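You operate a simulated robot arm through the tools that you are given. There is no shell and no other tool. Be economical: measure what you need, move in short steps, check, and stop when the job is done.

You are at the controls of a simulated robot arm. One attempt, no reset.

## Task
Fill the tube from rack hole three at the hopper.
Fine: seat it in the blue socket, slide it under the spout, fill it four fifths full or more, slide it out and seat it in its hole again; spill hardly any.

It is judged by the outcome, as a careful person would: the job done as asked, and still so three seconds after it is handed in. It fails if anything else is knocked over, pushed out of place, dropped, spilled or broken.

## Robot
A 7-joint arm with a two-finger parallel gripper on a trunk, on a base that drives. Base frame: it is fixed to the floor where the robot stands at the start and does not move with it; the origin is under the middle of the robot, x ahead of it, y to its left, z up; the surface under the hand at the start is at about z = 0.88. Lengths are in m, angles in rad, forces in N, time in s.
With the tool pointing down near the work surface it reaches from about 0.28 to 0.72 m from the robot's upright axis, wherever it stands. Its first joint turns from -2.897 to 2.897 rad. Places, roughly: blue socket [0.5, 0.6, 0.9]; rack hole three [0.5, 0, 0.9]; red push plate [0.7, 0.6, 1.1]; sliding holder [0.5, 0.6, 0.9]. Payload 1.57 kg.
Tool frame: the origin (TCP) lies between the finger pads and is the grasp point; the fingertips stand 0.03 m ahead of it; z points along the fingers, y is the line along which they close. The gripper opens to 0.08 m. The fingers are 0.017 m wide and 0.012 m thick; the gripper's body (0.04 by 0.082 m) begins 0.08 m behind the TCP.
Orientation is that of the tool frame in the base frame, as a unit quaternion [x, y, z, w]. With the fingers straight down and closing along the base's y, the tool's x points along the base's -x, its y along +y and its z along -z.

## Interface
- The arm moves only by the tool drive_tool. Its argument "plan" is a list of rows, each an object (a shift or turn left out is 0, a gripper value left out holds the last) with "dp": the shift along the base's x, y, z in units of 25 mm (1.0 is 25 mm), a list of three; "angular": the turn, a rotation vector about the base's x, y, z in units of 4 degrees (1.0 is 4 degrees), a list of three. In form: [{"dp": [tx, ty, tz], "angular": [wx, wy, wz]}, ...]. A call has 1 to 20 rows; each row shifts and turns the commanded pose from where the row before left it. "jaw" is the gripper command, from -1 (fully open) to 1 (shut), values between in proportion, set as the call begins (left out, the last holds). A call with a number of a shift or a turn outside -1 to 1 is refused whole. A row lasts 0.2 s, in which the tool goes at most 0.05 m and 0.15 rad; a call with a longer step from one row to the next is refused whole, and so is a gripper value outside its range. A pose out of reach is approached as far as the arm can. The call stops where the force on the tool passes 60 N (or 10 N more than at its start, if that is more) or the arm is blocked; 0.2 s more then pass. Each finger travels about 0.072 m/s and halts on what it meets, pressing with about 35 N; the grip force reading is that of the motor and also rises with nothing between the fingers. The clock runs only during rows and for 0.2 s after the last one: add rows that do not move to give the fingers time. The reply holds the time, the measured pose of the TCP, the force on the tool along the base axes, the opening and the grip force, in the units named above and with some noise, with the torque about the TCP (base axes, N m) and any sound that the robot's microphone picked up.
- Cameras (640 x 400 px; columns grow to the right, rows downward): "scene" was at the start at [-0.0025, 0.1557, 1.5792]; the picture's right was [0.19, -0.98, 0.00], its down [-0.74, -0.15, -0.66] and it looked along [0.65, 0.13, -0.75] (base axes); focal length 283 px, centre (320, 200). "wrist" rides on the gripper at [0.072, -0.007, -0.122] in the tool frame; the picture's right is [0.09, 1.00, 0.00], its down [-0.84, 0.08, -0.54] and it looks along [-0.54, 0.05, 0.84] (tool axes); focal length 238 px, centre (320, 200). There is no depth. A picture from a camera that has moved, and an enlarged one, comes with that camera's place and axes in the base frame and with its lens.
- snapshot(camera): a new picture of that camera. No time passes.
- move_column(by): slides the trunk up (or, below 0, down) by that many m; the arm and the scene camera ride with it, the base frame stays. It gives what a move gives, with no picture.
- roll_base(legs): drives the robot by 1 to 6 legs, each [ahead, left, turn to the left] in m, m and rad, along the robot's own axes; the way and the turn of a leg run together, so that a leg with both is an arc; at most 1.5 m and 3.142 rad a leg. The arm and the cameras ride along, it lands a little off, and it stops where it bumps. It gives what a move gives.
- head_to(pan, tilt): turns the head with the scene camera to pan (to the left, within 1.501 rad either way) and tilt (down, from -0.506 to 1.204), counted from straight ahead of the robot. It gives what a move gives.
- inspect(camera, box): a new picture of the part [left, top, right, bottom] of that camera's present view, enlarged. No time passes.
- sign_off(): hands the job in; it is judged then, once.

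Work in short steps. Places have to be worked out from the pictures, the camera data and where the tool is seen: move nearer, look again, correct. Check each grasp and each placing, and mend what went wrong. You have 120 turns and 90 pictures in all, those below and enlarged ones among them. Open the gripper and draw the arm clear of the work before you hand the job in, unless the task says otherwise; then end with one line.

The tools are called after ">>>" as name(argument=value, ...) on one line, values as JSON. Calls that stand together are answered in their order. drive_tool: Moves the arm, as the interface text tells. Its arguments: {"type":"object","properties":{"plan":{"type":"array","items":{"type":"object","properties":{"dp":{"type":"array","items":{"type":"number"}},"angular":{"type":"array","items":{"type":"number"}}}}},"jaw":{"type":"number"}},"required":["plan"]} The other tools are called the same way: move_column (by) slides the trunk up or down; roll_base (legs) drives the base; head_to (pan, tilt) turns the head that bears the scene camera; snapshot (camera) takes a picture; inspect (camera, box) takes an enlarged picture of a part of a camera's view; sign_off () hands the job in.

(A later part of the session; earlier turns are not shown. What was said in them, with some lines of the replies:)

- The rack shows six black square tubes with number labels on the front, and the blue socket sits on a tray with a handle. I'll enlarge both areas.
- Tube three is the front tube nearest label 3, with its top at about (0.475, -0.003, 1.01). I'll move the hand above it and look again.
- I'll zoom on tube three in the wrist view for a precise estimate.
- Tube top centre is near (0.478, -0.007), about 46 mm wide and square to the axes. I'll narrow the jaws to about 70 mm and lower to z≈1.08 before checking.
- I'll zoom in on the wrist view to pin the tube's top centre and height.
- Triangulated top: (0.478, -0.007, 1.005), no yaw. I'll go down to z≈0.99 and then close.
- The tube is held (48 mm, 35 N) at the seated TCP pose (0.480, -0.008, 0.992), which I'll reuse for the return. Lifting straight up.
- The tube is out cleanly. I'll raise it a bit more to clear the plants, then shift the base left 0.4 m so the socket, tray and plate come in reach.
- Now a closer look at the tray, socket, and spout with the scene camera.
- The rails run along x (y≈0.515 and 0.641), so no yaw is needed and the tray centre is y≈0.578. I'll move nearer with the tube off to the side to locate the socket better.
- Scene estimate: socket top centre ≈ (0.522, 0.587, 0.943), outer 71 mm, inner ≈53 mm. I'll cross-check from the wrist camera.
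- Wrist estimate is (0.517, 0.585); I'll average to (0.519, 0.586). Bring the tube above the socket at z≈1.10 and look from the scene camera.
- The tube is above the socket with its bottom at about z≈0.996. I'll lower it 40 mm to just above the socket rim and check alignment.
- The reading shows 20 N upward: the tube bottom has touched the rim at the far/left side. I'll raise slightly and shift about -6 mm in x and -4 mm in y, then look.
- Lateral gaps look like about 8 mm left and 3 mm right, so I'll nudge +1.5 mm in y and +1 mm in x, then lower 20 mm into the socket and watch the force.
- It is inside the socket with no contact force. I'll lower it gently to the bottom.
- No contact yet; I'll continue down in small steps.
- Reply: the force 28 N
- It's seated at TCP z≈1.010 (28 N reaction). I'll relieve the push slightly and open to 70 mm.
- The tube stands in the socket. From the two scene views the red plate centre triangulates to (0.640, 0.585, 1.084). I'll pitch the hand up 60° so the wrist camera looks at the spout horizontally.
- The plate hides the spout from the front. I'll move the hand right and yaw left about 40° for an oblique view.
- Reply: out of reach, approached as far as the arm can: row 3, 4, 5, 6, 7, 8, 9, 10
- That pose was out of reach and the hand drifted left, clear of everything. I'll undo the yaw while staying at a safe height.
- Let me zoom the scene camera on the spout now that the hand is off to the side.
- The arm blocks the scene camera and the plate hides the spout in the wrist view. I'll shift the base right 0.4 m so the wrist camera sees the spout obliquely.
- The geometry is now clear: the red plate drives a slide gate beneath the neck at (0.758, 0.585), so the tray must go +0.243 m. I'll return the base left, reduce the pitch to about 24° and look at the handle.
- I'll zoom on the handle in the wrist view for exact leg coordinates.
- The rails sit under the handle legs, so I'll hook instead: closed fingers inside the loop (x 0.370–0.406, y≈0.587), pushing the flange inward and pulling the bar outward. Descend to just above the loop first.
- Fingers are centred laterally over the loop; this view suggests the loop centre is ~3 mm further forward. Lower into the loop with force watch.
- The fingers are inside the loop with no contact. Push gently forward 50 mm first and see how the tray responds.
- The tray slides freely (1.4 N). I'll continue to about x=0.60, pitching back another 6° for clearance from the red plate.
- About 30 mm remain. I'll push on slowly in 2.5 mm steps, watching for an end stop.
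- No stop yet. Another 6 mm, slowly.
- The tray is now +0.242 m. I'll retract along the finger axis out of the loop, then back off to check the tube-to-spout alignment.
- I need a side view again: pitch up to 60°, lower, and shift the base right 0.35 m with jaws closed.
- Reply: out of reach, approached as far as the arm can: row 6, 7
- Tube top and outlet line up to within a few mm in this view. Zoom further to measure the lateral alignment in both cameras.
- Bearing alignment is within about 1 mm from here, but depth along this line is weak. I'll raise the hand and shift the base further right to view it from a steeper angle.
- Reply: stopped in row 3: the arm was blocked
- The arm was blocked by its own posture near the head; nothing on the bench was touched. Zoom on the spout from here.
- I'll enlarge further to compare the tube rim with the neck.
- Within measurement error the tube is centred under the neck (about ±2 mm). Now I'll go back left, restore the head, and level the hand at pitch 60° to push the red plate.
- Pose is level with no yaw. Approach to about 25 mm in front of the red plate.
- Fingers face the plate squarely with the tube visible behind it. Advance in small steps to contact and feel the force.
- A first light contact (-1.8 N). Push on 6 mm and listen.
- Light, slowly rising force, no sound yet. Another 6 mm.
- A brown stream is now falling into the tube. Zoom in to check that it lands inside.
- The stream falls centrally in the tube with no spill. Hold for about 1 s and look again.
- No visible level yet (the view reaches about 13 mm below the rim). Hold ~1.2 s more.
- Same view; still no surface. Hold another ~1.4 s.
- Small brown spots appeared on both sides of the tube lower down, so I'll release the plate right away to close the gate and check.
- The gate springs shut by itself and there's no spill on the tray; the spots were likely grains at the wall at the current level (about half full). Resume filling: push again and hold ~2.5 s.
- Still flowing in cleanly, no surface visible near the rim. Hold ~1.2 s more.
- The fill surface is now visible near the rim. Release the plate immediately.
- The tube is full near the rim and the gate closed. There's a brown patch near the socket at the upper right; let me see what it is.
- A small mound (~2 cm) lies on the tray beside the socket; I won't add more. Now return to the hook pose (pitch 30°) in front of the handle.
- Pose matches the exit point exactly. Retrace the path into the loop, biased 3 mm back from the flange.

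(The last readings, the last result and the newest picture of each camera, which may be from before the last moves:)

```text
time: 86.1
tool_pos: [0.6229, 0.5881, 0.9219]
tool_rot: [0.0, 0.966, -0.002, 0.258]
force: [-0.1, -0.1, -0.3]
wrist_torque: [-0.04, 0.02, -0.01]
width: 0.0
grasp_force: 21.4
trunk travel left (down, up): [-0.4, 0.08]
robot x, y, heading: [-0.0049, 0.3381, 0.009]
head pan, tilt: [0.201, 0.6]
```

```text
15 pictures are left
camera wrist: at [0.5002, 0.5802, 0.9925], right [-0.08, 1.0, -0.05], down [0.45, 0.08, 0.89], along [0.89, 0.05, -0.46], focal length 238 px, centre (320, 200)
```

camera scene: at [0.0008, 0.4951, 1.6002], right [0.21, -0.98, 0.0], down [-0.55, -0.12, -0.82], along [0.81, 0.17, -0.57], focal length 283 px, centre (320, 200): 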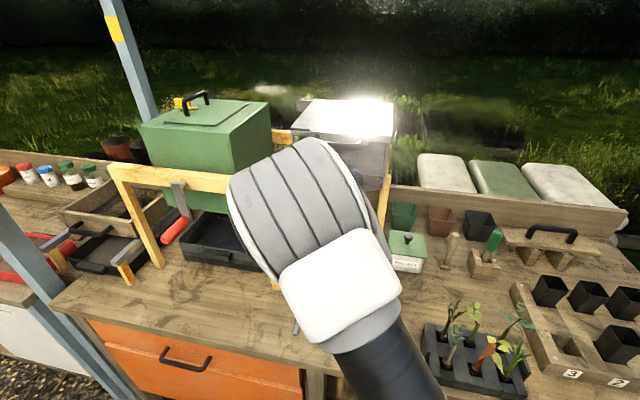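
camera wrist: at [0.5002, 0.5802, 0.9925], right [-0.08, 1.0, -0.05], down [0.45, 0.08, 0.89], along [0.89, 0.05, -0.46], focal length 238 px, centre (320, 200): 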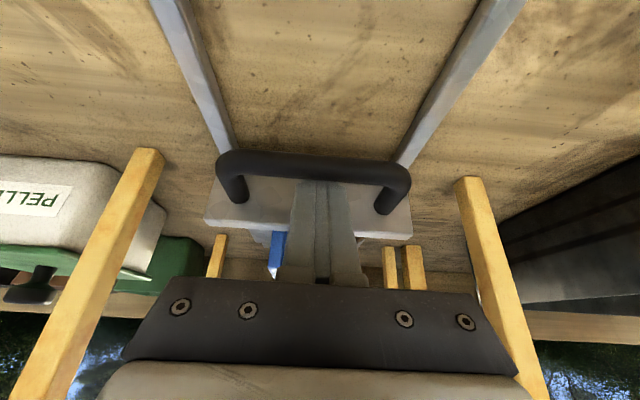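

The fingers are back inside the loop. Pull the tray out smoothly.

>>> drive_tool(plan=[{"dp": [-0.08, 0, 0]}, {"dp": [-0.1, 0, 0]}, {"dp": [-0.1, 0, 0]}, {"dp": [-0.15, 0, 0]}, {"dp": [-0.2, 0, 0]}, {"dp": [-0.3, 0, 0]}, {"dp": [-0.35, 0, 0]}, {"dp": [-0.4, 0, 0]}, {"dp": [-0.4, 0, 0]}, {"dp": [-0.4, 0, 0]}, {"dp": [-0.4, 0, 0]}, {"dp": [-0.4, 0, 0]}, {"dp": [-0.4, 0, 0]}, {"dp": [-0.4, 0, 0]}, {"dp": [-0.4, 0, 0]}, {"dp": [-0.4, 0, 0]}, {"dp": [-0.35, 0, 0]}, {"dp": [-0.3, 0, 0]}, {"dp": [-0.2, 0, 0]}, {"dp": [-0.1, 0, 0]}])

>>> snapshot(camera="wrist")

```text
time: 90.3
tool_pos: [0.4773, 0.589, 0.9218]
tool_rot: [0.001, 0.966, -0.002, 0.258]
force: [1.1, -0.1, 1.5]
wrist_torque: [-0.02, 0.0, -0.02]
width: 0.0
grasp_force: 20.7
trunk travel left (down, up): [-0.4, 0.08]
robot x, y, heading: [-0.0071, 0.3381, 0.013]
head pan, tilt: [0.201, 0.6]
```

```text
14 pictures are left
camera wrist: at [0.3538, 0.58, 0.9919], right [-0.08, 1.0, -0.05], down [0.45, 0.08, 0.89], along [0.89, 0.05, -0.46], focal length 238 px, centre (320, 200)
```

wrist: 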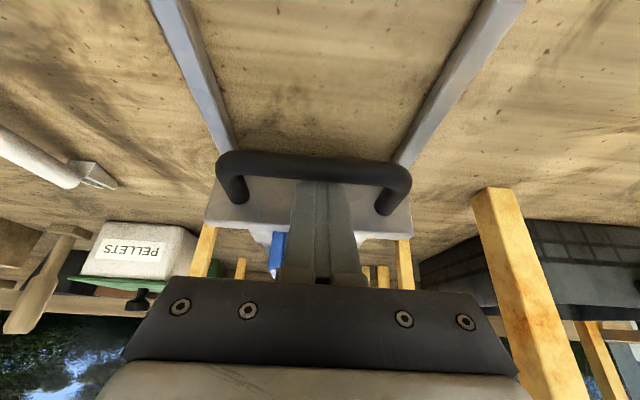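

The tray follows. Pull the remaining ~92 mm.

>>> drive_tool(plan=[{"dp": [-0.15, 0, 0]}, {"dp": [-0.25, 0, 0]}, {"dp": [-0.35, 0, 0]}, {"dp": [-0.4, 0, 0]}, {"dp": [-0.4, 0, 0]}, {"dp": [-0.4, 0, 0]}, {"dp": [-0.4, 0, 0]}, {"dp": [-0.4, 0, 0]}, {"dp": [-0.35, 0, 0]}, {"dp": [-0.25, 0, 0]}, {"dp": [-0.2, 0, 0]}, {"dp": [-0.1, 0, 0]}])

```text
time: 92.9
tool_pos: [0.3858, 0.588, 0.9226]
tool_rot: [-0.001, 0.966, 0.0, 0.259]
force: [2.1, 0.2, 1.9]
wrist_torque: [-0.01, -0.01, 0.01]
width: 0.0
grasp_force: 21.5
trunk travel left (down, up): [-0.4, 0.08]
robot x, y, heading: [-0.0047, 0.3397, 0.012]
head pan, tilt: [0.201, 0.6]
```

The tray is out. Unload the hook, retract along the finger axis, then rise and return the hand to vertical.

>>> drive_tool(plan=[{"dp": [0.1, 0, 0]}, {"dp": [-0.2, 0, 0.35]}, {"dp": [-0.3, 0, 0.52]}, {"dp": [-0.3, 0, 0.52]}, {"dp": [-0.4, 0, 0.69]}, {"dp": [0, 0, 1]}, {"dp": [0, 0, 1]}, {"dp": [0, 0, 1]}, {"dp": [0.3, 0, 1], "angular": [0, 1, 0]}, {"dp": [0.3, 0, 1], "angular": [0, 1, 0]}, {"dp": [0.3, 0, 0.5], "angular": [0, 1, 0]}, {"dp": [0.5, 0, 0.5], "angular": [0, 1, 0]}, {"dp": [0.5, 0, 0.3], "angular": [0, 1, 0]}, {"dp": [0.6, 0, 0], "angular": [0, 1, 0]}, {"dp": [0.6, 0, 0], "angular": [0, 1, 0]}, {"dp": [0.6, 0, 0], "angular": [0, 0.5, 0]}])

>>> drive_tool(plan=[{}, {}], jaw=-0.75)

>>> snapshot(camera="wrist")

```text
time: 96.3
tool_pos: [0.4503, 0.5902, 1.1297]
tool_rot: [-0.001, 1.0, -0.001, -0.001]
force: [0.3, 0.4, -0.6]
wrist_torque: [0.01, 0.0, -0.01]
width: 0.0
grasp_force: 21.1
trunk travel left (down, up): [-0.4, 0.08]
robot x, y, heading: [-0.0038, 0.338, 0.012]
head pan, tilt: [0.201, 0.6]
```

```text
time: 96.9
tool_pos: [0.4522, 0.5896, 1.131]
tool_rot: [-0.001, 1.0, -0.001, 0.0]
force: [0.3, 0.3, 0.6]
wrist_torque: [0.0, 0.02, 0.02]
width: 0.0704
grasp_force: 0.0
trunk travel left (down, up): [-0.4, 0.08]
robot x, y, heading: [-0.0047, 0.3372, 0.015]
head pan, tilt: [0.201, 0.6]
```

```text
13 pictures are left
camera wrist: at [0.3795, 0.5806, 1.2528], right [-0.09, 1.0, 0.0], down [0.84, 0.08, 0.54], along [0.54, 0.05, -0.84], focal length 238 px, centre (320, 200)
```

wrist: 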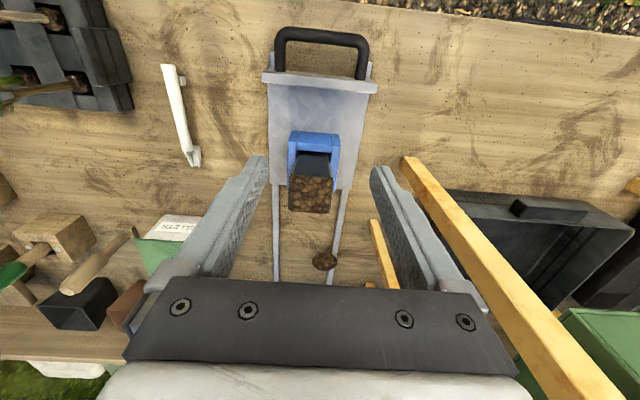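

The tube is full nearly to the rim; a small mound is on the bench under the spout. Zoom on the tube for grasp position.

>>> inspect(camera="wrist", box=[260, 110, 360, 290])

```text
2.22 times, centred on (310, 200) of wrist
camera zoom: at [0.3795, 0.5806, 1.2528], right [-0.09, 1.0, 0.0], down [0.84, 0.08, 0.54], along [0.54, 0.05, -0.84], focal length 530 px, centre (342, 200)
```

zoom: 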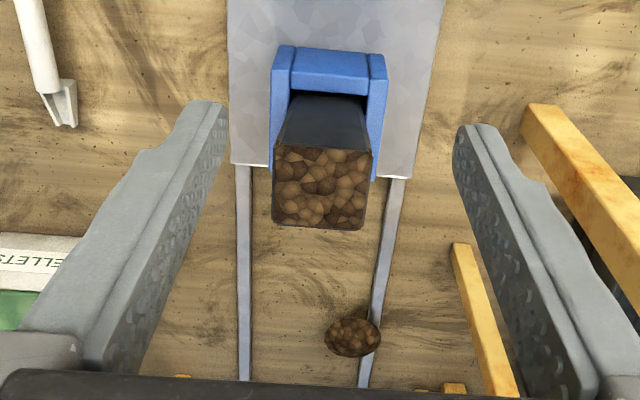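

Tube rim centre is (0.520, 0.583). Move over it, descend to the earlier grasp height (1.011) and close.

>>> drive_tool(plan=[{"dp": [0.9, -0.08, 0]}, {"dp": [0.9, -0.08, 0]}, {"dp": [0.92, -0.09, 0]}, {"dp": [0, 0, -0.9]}, {"dp": [0, 0, -0.9]}, {"dp": [0, 0, -0.9]}, {"dp": [0, 0, -0.8]}, {"dp": [0, 0, -0.7]}, {"dp": [0, 0, -0.6]}])

>>> snapshot(camera="wrist")

```text
time: 98.9
tool_pos: [0.5189, 0.5836, 1.0122]
tool_rot: [-0.001, 1.0, -0.001, 0.0]
force: [-0.4, 0.1, -0.4]
wrist_torque: [-0.03, 0.02, -0.03]
width: 0.0699
grasp_force: 0.1
trunk travel left (down, up): [-0.4, 0.08]
robot x, y, heading: [-0.0033, 0.3349, 0.013]
head pan, tilt: [0.201, 0.6]
```

```text
11 pictures are left
camera wrist: at [0.4472, 0.5755, 1.1335], right [-0.09, 1.0, 0.0], down [0.84, 0.08, 0.54], along [0.54, 0.05, -0.84], focal length 238 px, centre (320, 200)
```

wrist: 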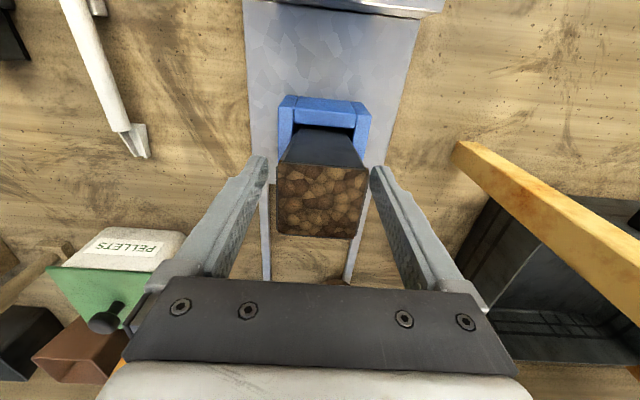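

Aligned, with the tube ~3 mm further forward in the grip than before; nudge +2.5 mm in x, and close.

>>> drive_tool(plan=[{"dp": [0.1, 0, 0]}, {}])

>>> drive_tool(plan=[{}, {}, {}, {}], jaw=0.3)

>>> drive_tool(plan=[{"dp": [0, 0, 0.3]}, {"dp": [0, 0, 0.5]}, {"dp": [0, 0, 0.6]}, {"dp": [0, 0, 0.8]}, {"dp": [0, 0, 0.8]}, {"dp": [0, 0, 0.8]}, {"dp": [0, 0, 0.8]}, {"dp": [0, 0, 0.8]}, {"dp": [0, 0, 0.8]}, {"dp": [0, 0, 0.8]}, {"dp": [0, 0, 0.7]}, {"dp": [0, 0, 0.4]}])

>>> snapshot(camera="wrist")

```text
time: 99.5
tool_pos: [0.5205, 0.5836, 1.0109]
tool_rot: [0.0, 1.0, -0.001, 0.0]
force: [0.3, 0.3, 0.2]
wrist_torque: [-0.02, 0.02, -0.02]
width: 0.0699
grasp_force: 0.0
trunk travel left (down, up): [-0.4, 0.08]
robot x, y, heading: [-0.0014, 0.3336, 0.01]
head pan, tilt: [0.201, 0.6]
```

```text
time: 100.5
tool_pos: [0.5213, 0.5839, 1.011]
tool_rot: [-0.001, 1.0, -0.001, 0.0]
force: [-0.5, 0.0, 0.3]
wrist_torque: [0.03, 0.01, 0.0]
width: 0.0488
grasp_force: 34.6
trunk travel left (down, up): [-0.4, 0.08]
robot x, y, heading: [0.0007, 0.3343, 0.015]
head pan, tilt: [0.201, 0.6]
```

```text
time: 103.1
tool_pos: [0.5201, 0.5819, 1.2131]
tool_rot: [-0.001, 1.0, 0.0, 0.0]
force: [0.6, 0.1, -0.6]
wrist_torque: [-0.01, 0.0, 0.0]
width: 0.0488
grasp_force: 35.1
trunk travel left (down, up): [-0.4, 0.08]
robot x, y, heading: [-0.0028, 0.3365, 0.015]
head pan, tilt: [0.201, 0.6]
```

```text
10 pictures are left
camera wrist: at [0.4489, 0.5744, 1.3363], right [-0.09, 1.0, 0.0], down [0.84, 0.08, 0.54], along [0.54, 0.05, -0.84], focal length 238 px, centre (320, 200)
```

wrist: 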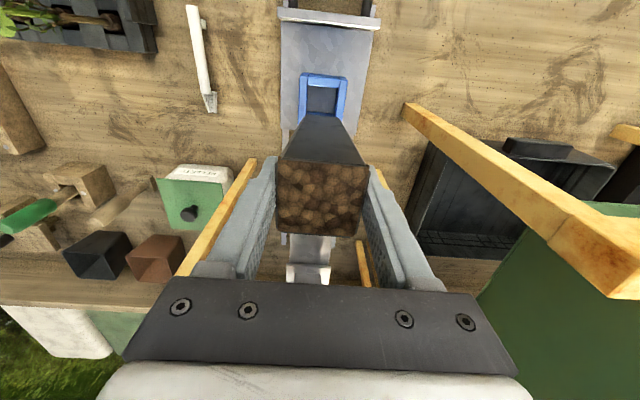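

The full tube is firmly held and lifted clear of the socket. Carry it by arm at z≈1.25 to above hole three, smoothly.

>>> drive_tool(plan=[{"dp": [-0.1, -0.2, 0.4]}, {"dp": [-0.1, -0.5, 0.5]}, {"dp": [-0.1, -0.7, 0.5]}, {"dp": [-0.1, -0.8, 0.1]}, {"dp": [-0.1, -0.8, 0]}, {"dp": [-0.1, -0.8, 0]}, {"dp": [-0.1, -0.8, 0]}, {"dp": [-0.1, -0.8, 0]}, {"dp": [-0.1, -0.8, 0]}, {"dp": [-0.1, -0.8, 0]}, {"dp": [-0.1, -0.8, 0]}, {"dp": [-0.1, -0.8, 0]}, {"dp": [-0.1, -0.8, 0]}, {"dp": [-0.1, -0.8, 0]}])

>>> drive_tool(plan=[{"dp": [0, -0.8, 0]}, {"dp": [0, -0.8, 0]}, {"dp": [0, -0.8, 0]}, {"dp": [0, -0.8, 0]}, {"dp": [0, -0.8, 0]}, {"dp": [0, -0.8, 0]}, {"dp": [0, -0.8, 0]}, {"dp": [0, -0.8, 0]}, {"dp": [0, -0.8, 0]}, {"dp": [0, -0.8, 0]}, {"dp": [0, -0.7, 0]}, {"dp": [0, -0.6, 0]}, {"dp": [0, -0.4, 0]}, {"dp": [0, -0.2, 0]}])

```text
time: 106.1
tool_pos: [0.487, 0.3269, 1.2518]
tool_rot: [0.0, 1.0, -0.001, -0.001]
force: [0.3, 0.3, -1.4]
wrist_torque: [0.0, 0.0, 0.03]
width: 0.049
grasp_force: 35.3
trunk travel left (down, up): [-0.4, 0.08]
robot x, y, heading: [-0.0057, 0.3346, 0.012]
head pan, tilt: [0.201, 0.6]
```

```text
time: 109.1
tool_pos: [0.4858, 0.0788, 1.2526]
tool_rot: [-0.001, 1.0, 0.0, 0.0]
force: [0.4, -0.7, -1.2]
wrist_torque: [0.0, 0.01, 0.01]
width: 0.0491
grasp_force: 35.0
trunk travel left (down, up): [-0.4, 0.08]
robot x, y, heading: [-0.0042, 0.3341, 0.014]
head pan, tilt: [0.201, 0.6]
```

Move the last 87 mm over the hole and lower to z≈1.13, then look.

>>> drive_tool(plan=[{"dp": [-0.06, -0.6, 0]}, {"dp": [-0.06, -0.8, 0]}, {"dp": [-0.06, -0.8, 0]}, {"dp": [-0.06, -0.7, 0]}, {"dp": [0, -0.4, -0.3]}, {"dp": [0, -0.17, -0.6]}, {"dp": [0, 0, -0.9]}, {"dp": [0, 0, -0.9]}, {"dp": [0, 0, -0.9]}, {"dp": [0, 0, -0.8]}, {"dp": [0, 0, -0.4]}])

>>> head_to(pan=-0.5, tilt=0.8)

>>> snapshot(camera="scene")

>>> snapshot(camera="wrist")

```text
time: 111.5
tool_pos: [0.4795, -0.0078, 1.1294]
tool_rot: [0.0, 1.0, -0.001, 0.0]
force: [-0.4, -0.2, -0.9]
wrist_torque: [0.02, -0.01, 0.03]
width: 0.0488
grasp_force: 35.3
trunk travel left (down, up): [-0.4, 0.08]
robot x, y, heading: [-0.005, 0.3357, 0.012]
head pan, tilt: [0.201, 0.6]
```

```text
time: 112.5
tool_pos: [0.4797, -0.0063, 1.1292]
tool_rot: [-0.001, 1.0, 0.0, 0.0]
force: [-0.1, -0.5, -0.5]
wrist_torque: [0.0, 0.03, 0.0]
width: 0.0488
grasp_force: 34.7
trunk travel left (down, up): [-0.4, 0.08]
robot x, y, heading: [-0.0054, 0.3366, 0.013]
head pan, tilt: [-0.499, 0.799]
```

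```text
9 pictures are left
camera scene: at [-0.0143, 0.4387, 1.5833], right [-0.47, -0.88, 0.0], down [-0.63, 0.34, -0.7], along [0.62, -0.33, -0.72], focal length 283 px, centre (320, 200)
```

scene: 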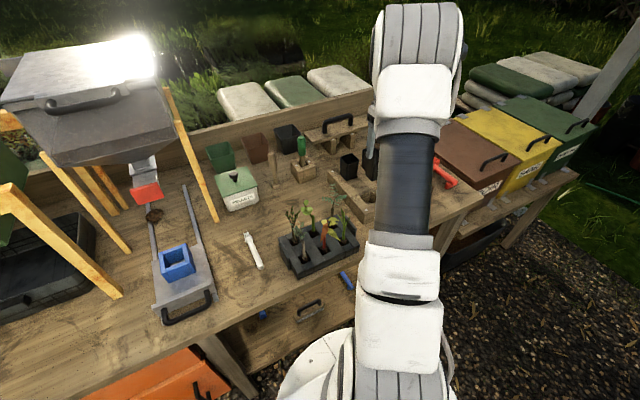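

```text
8 pictures are left
camera wrist: at [0.4089, -0.0161, 1.2532], right [-0.09, 1.0, 0.0], down [0.84, 0.08, 0.54], along [0.54, 0.05, -0.84], focal length 238 px, centre (320, 200)
```

wrist: 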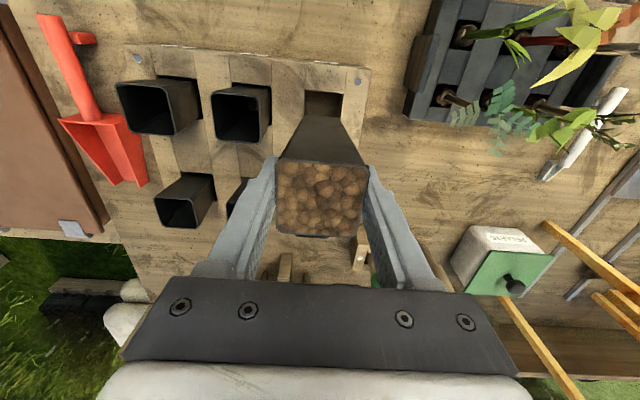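

The hole is directly below. Lower until the tube bottom is just above the rack (TCP 1.065) and continue gently in with force watch.

>>> drive_tool(plan=[{"dp": [0, 0, -0.6]}, {"dp": [0, 0, -0.7]}, {"dp": [0, 0, -0.6]}, {"dp": [0, 0, -0.4]}, {"dp": [0, 0, -0.2]}])

>>> inspect(camera="wrist", box=[250, 60, 390, 250])

```text
time: 113.7
tool_pos: [0.4799, -0.0074, 1.0689]
tool_rot: [-0.001, 1.0, -0.002, 0.0]
force: [-0.4, -0.1, -1.4]
wrist_torque: [0.01, -0.02, -0.01]
width: 0.0491
grasp_force: 35.0
trunk travel left (down, up): [-0.4, 0.08]
robot x, y, heading: [-0.0048, 0.3367, 0.012]
head pan, tilt: [-0.499, 0.799]
```

```text
2.11 times, centred on (320, 155) of wrist
camera zoom: at [0.4085, -0.0155, 1.1912], right [-0.09, 1.0, 0.0], down [0.84, 0.08, 0.54], along [0.54, 0.05, -0.84], focal length 502 px, centre (320, 295)
```

zoom: 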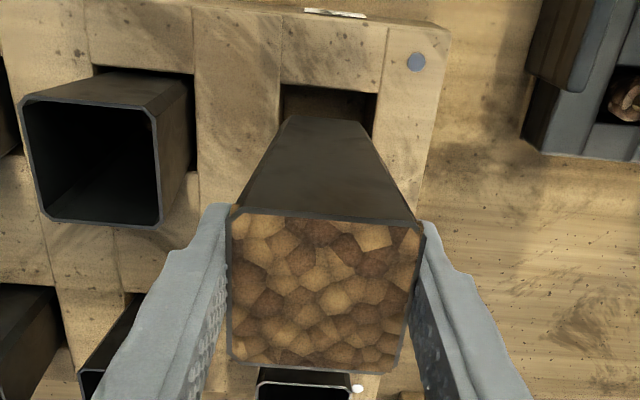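

The hole centre looks ~3 mm toward +y and a few mm toward -x of the tube bottom. Nudge and lower into the hole gently.

>>> drive_tool(plan=[{"dp": [-0.1, 0.08, 0]}, {"dp": [0, 0, -0.3]}, {"dp": [0, 0, -0.3]}, {"dp": [0, 0, -0.3]}, {"dp": [0, 0, -0.3]}])

```text
time: 114.9
tool_pos: [0.4777, -0.0052, 1.0385]
tool_rot: [-0.001, 1.0, -0.001, 0.0]
force: [0.5, -0.8, -0.9]
wrist_torque: [0.01, -0.03, 0.01]
width: 0.0491
grasp_force: 35.4
trunk travel left (down, up): [-0.4, 0.08]
robot x, y, heading: [-0.0021, 0.3371, 0.012]
head pan, tilt: [-0.499, 0.799]
```

No contact; it's entering the hole. Continue down to ~0.998, then in finer steps.

>>> drive_tool(plan=[{"dp": [0, 0, -0.35]}, {"dp": [0, 0, -0.35]}, {"dp": [0, 0, -0.35]}, {"dp": [0, 0, -0.3]}, {"dp": [0, 0, -0.2]}, {"dp": [0, 0, -0.12]}, {"dp": [0, 0, -0.12]}, {"dp": [0, 0, -0.08]}])

>>> inspect(camera="wrist", box=[250, 60, 390, 250])

```text
time: 116.7
tool_pos: [0.4773, -0.006, 0.9917]
tool_rot: [-0.002, 1.0, -0.001, 0.0]
force: [-0.5, -0.2, -0.4]
wrist_torque: [0.02, 0.01, 0.04]
width: 0.049
grasp_force: 34.6
trunk travel left (down, up): [-0.4, 0.08]
robot x, y, heading: [-0.005, 0.3378, 0.013]
head pan, tilt: [-0.499, 0.799]
```

```text
2.11 times, centred on (320, 155) of wrist
camera zoom: at [0.4056, -0.0129, 1.1141], right [-0.09, 1.0, 0.0], down [0.84, 0.08, 0.54], along [0.54, 0.05, -0.84], focal length 502 px, centre (320, 295)
```

zoom: 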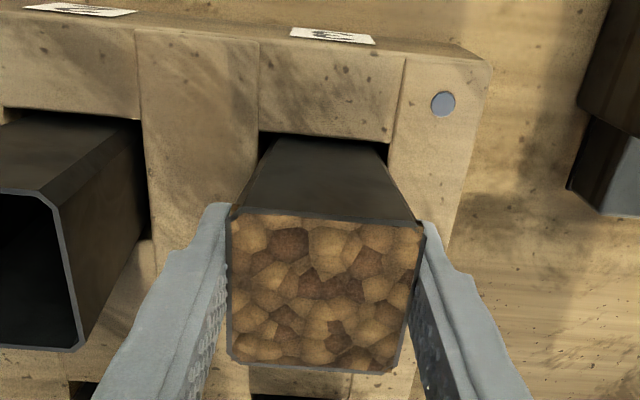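

It's at the original seated height, in the hole, without force yet. Feel for the bottom with tiny steps.

>>> drive_tool(plan=[{"dp": [0, 0, -0.06]}, {"dp": [0, 0, -0.06]}, {"dp": [0, 0, -0.06]}])

```text
time: 117.5
tool_pos: [0.4762, -0.0035, 0.9908]
tool_rot: [-0.001, 1.0, -0.003, 0.002]
force: [-3.4, 2.3, 18.5]
wrist_torque: [0.11, 0.5, -0.04]
width: 0.0492
grasp_force: 35.1
trunk travel left (down, up): [-0.4, 0.08]
robot x, y, heading: [-0.0035, 0.3369, 0.008]
head pan, tilt: [-0.499, 0.799]
```

Bottom contact (18.5 N): seated. Relieve, open the jaws, and rise.

>>> drive_tool(plan=[{"dp": [0, 0, 0.12]}, {}])

>>> drive_tool(plan=[{}, {}, {}], jaw=-0.7)

>>> drive_tool(plan=[{"dp": [0, 0, 0.5]}, {"dp": [0, 0, 0.7]}, {"dp": [0, 0, 1]}, {"dp": [0, 0, 1]}, {"dp": [0, 0, 1]}, {"dp": [0, 0, 1]}, {"dp": [-0.5, 0, 1]}, {"dp": [-0.5, 0, 1]}, {"dp": [-0.5, 0, 0.5]}])

>>> snapshot(camera="wrist")

```text
time: 118.1
tool_pos: [0.4783, -0.0031, 0.9899]
tool_rot: [-0.002, 1.0, -0.002, 0.0]
force: [2.3, -1.4, 4.7]
wrist_torque: [-0.29, -0.23, 0.04]
width: 0.049
grasp_force: 35.2
trunk travel left (down, up): [-0.4, 0.08]
robot x, y, heading: [-0.0024, 0.3364, 0.011]
head pan, tilt: [-0.499, 0.799]
```

```text
time: 118.9
tool_pos: [0.4774, -0.0035, 0.9909]
tool_rot: [-0.001, 1.0, -0.001, 0.0]
force: [0.3, -0.6, -0.4]
wrist_torque: [-0.03, 0.02, 0.01]
width: 0.068
grasp_force: 0.0
trunk travel left (down, up): [-0.4, 0.08]
robot x, y, heading: [-0.0068, 0.3382, 0.014]
head pan, tilt: [-0.499, 0.799]
```

```text
time: 120.9
tool_pos: [0.4398, -0.0042, 1.1836]
tool_rot: [-0.001, 1.0, -0.001, 0.0]
force: [-0.4, 0.3, 0.4]
wrist_torque: [0.04, 0.0, 0.02]
width: 0.068
grasp_force: 0.1
trunk travel left (down, up): [-0.4, 0.08]
robot x, y, heading: [-0.0051, 0.3375, 0.013]
head pan, tilt: [-0.499, 0.799]
```

```text
5 pictures are left
camera wrist: at [0.3684, -0.0122, 1.3054], right [-0.09, 1.0, 0.0], down [0.84, 0.08, 0.54], along [0.54, 0.05, -0.84], focal length 238 px, centre (320, 200)
```

wrist: 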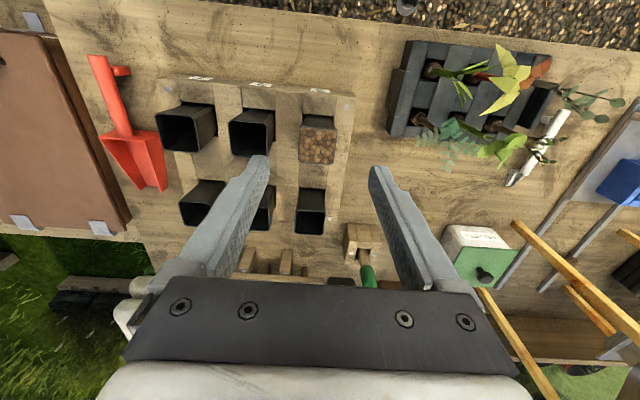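

The full tube stands upright in hole three, the gripper is open and the arm is clear, so I'm handing it in.

>>> sign_off()

```text
The job is handed in.
```

The tube from hole three is filled nearly to the rim and back upright in its hole. The tray is slid out and the hopper gate has closed, but a small mound of grain, about 2–3 cm across, spilled onto the bench under the spout and I did not clean it up.
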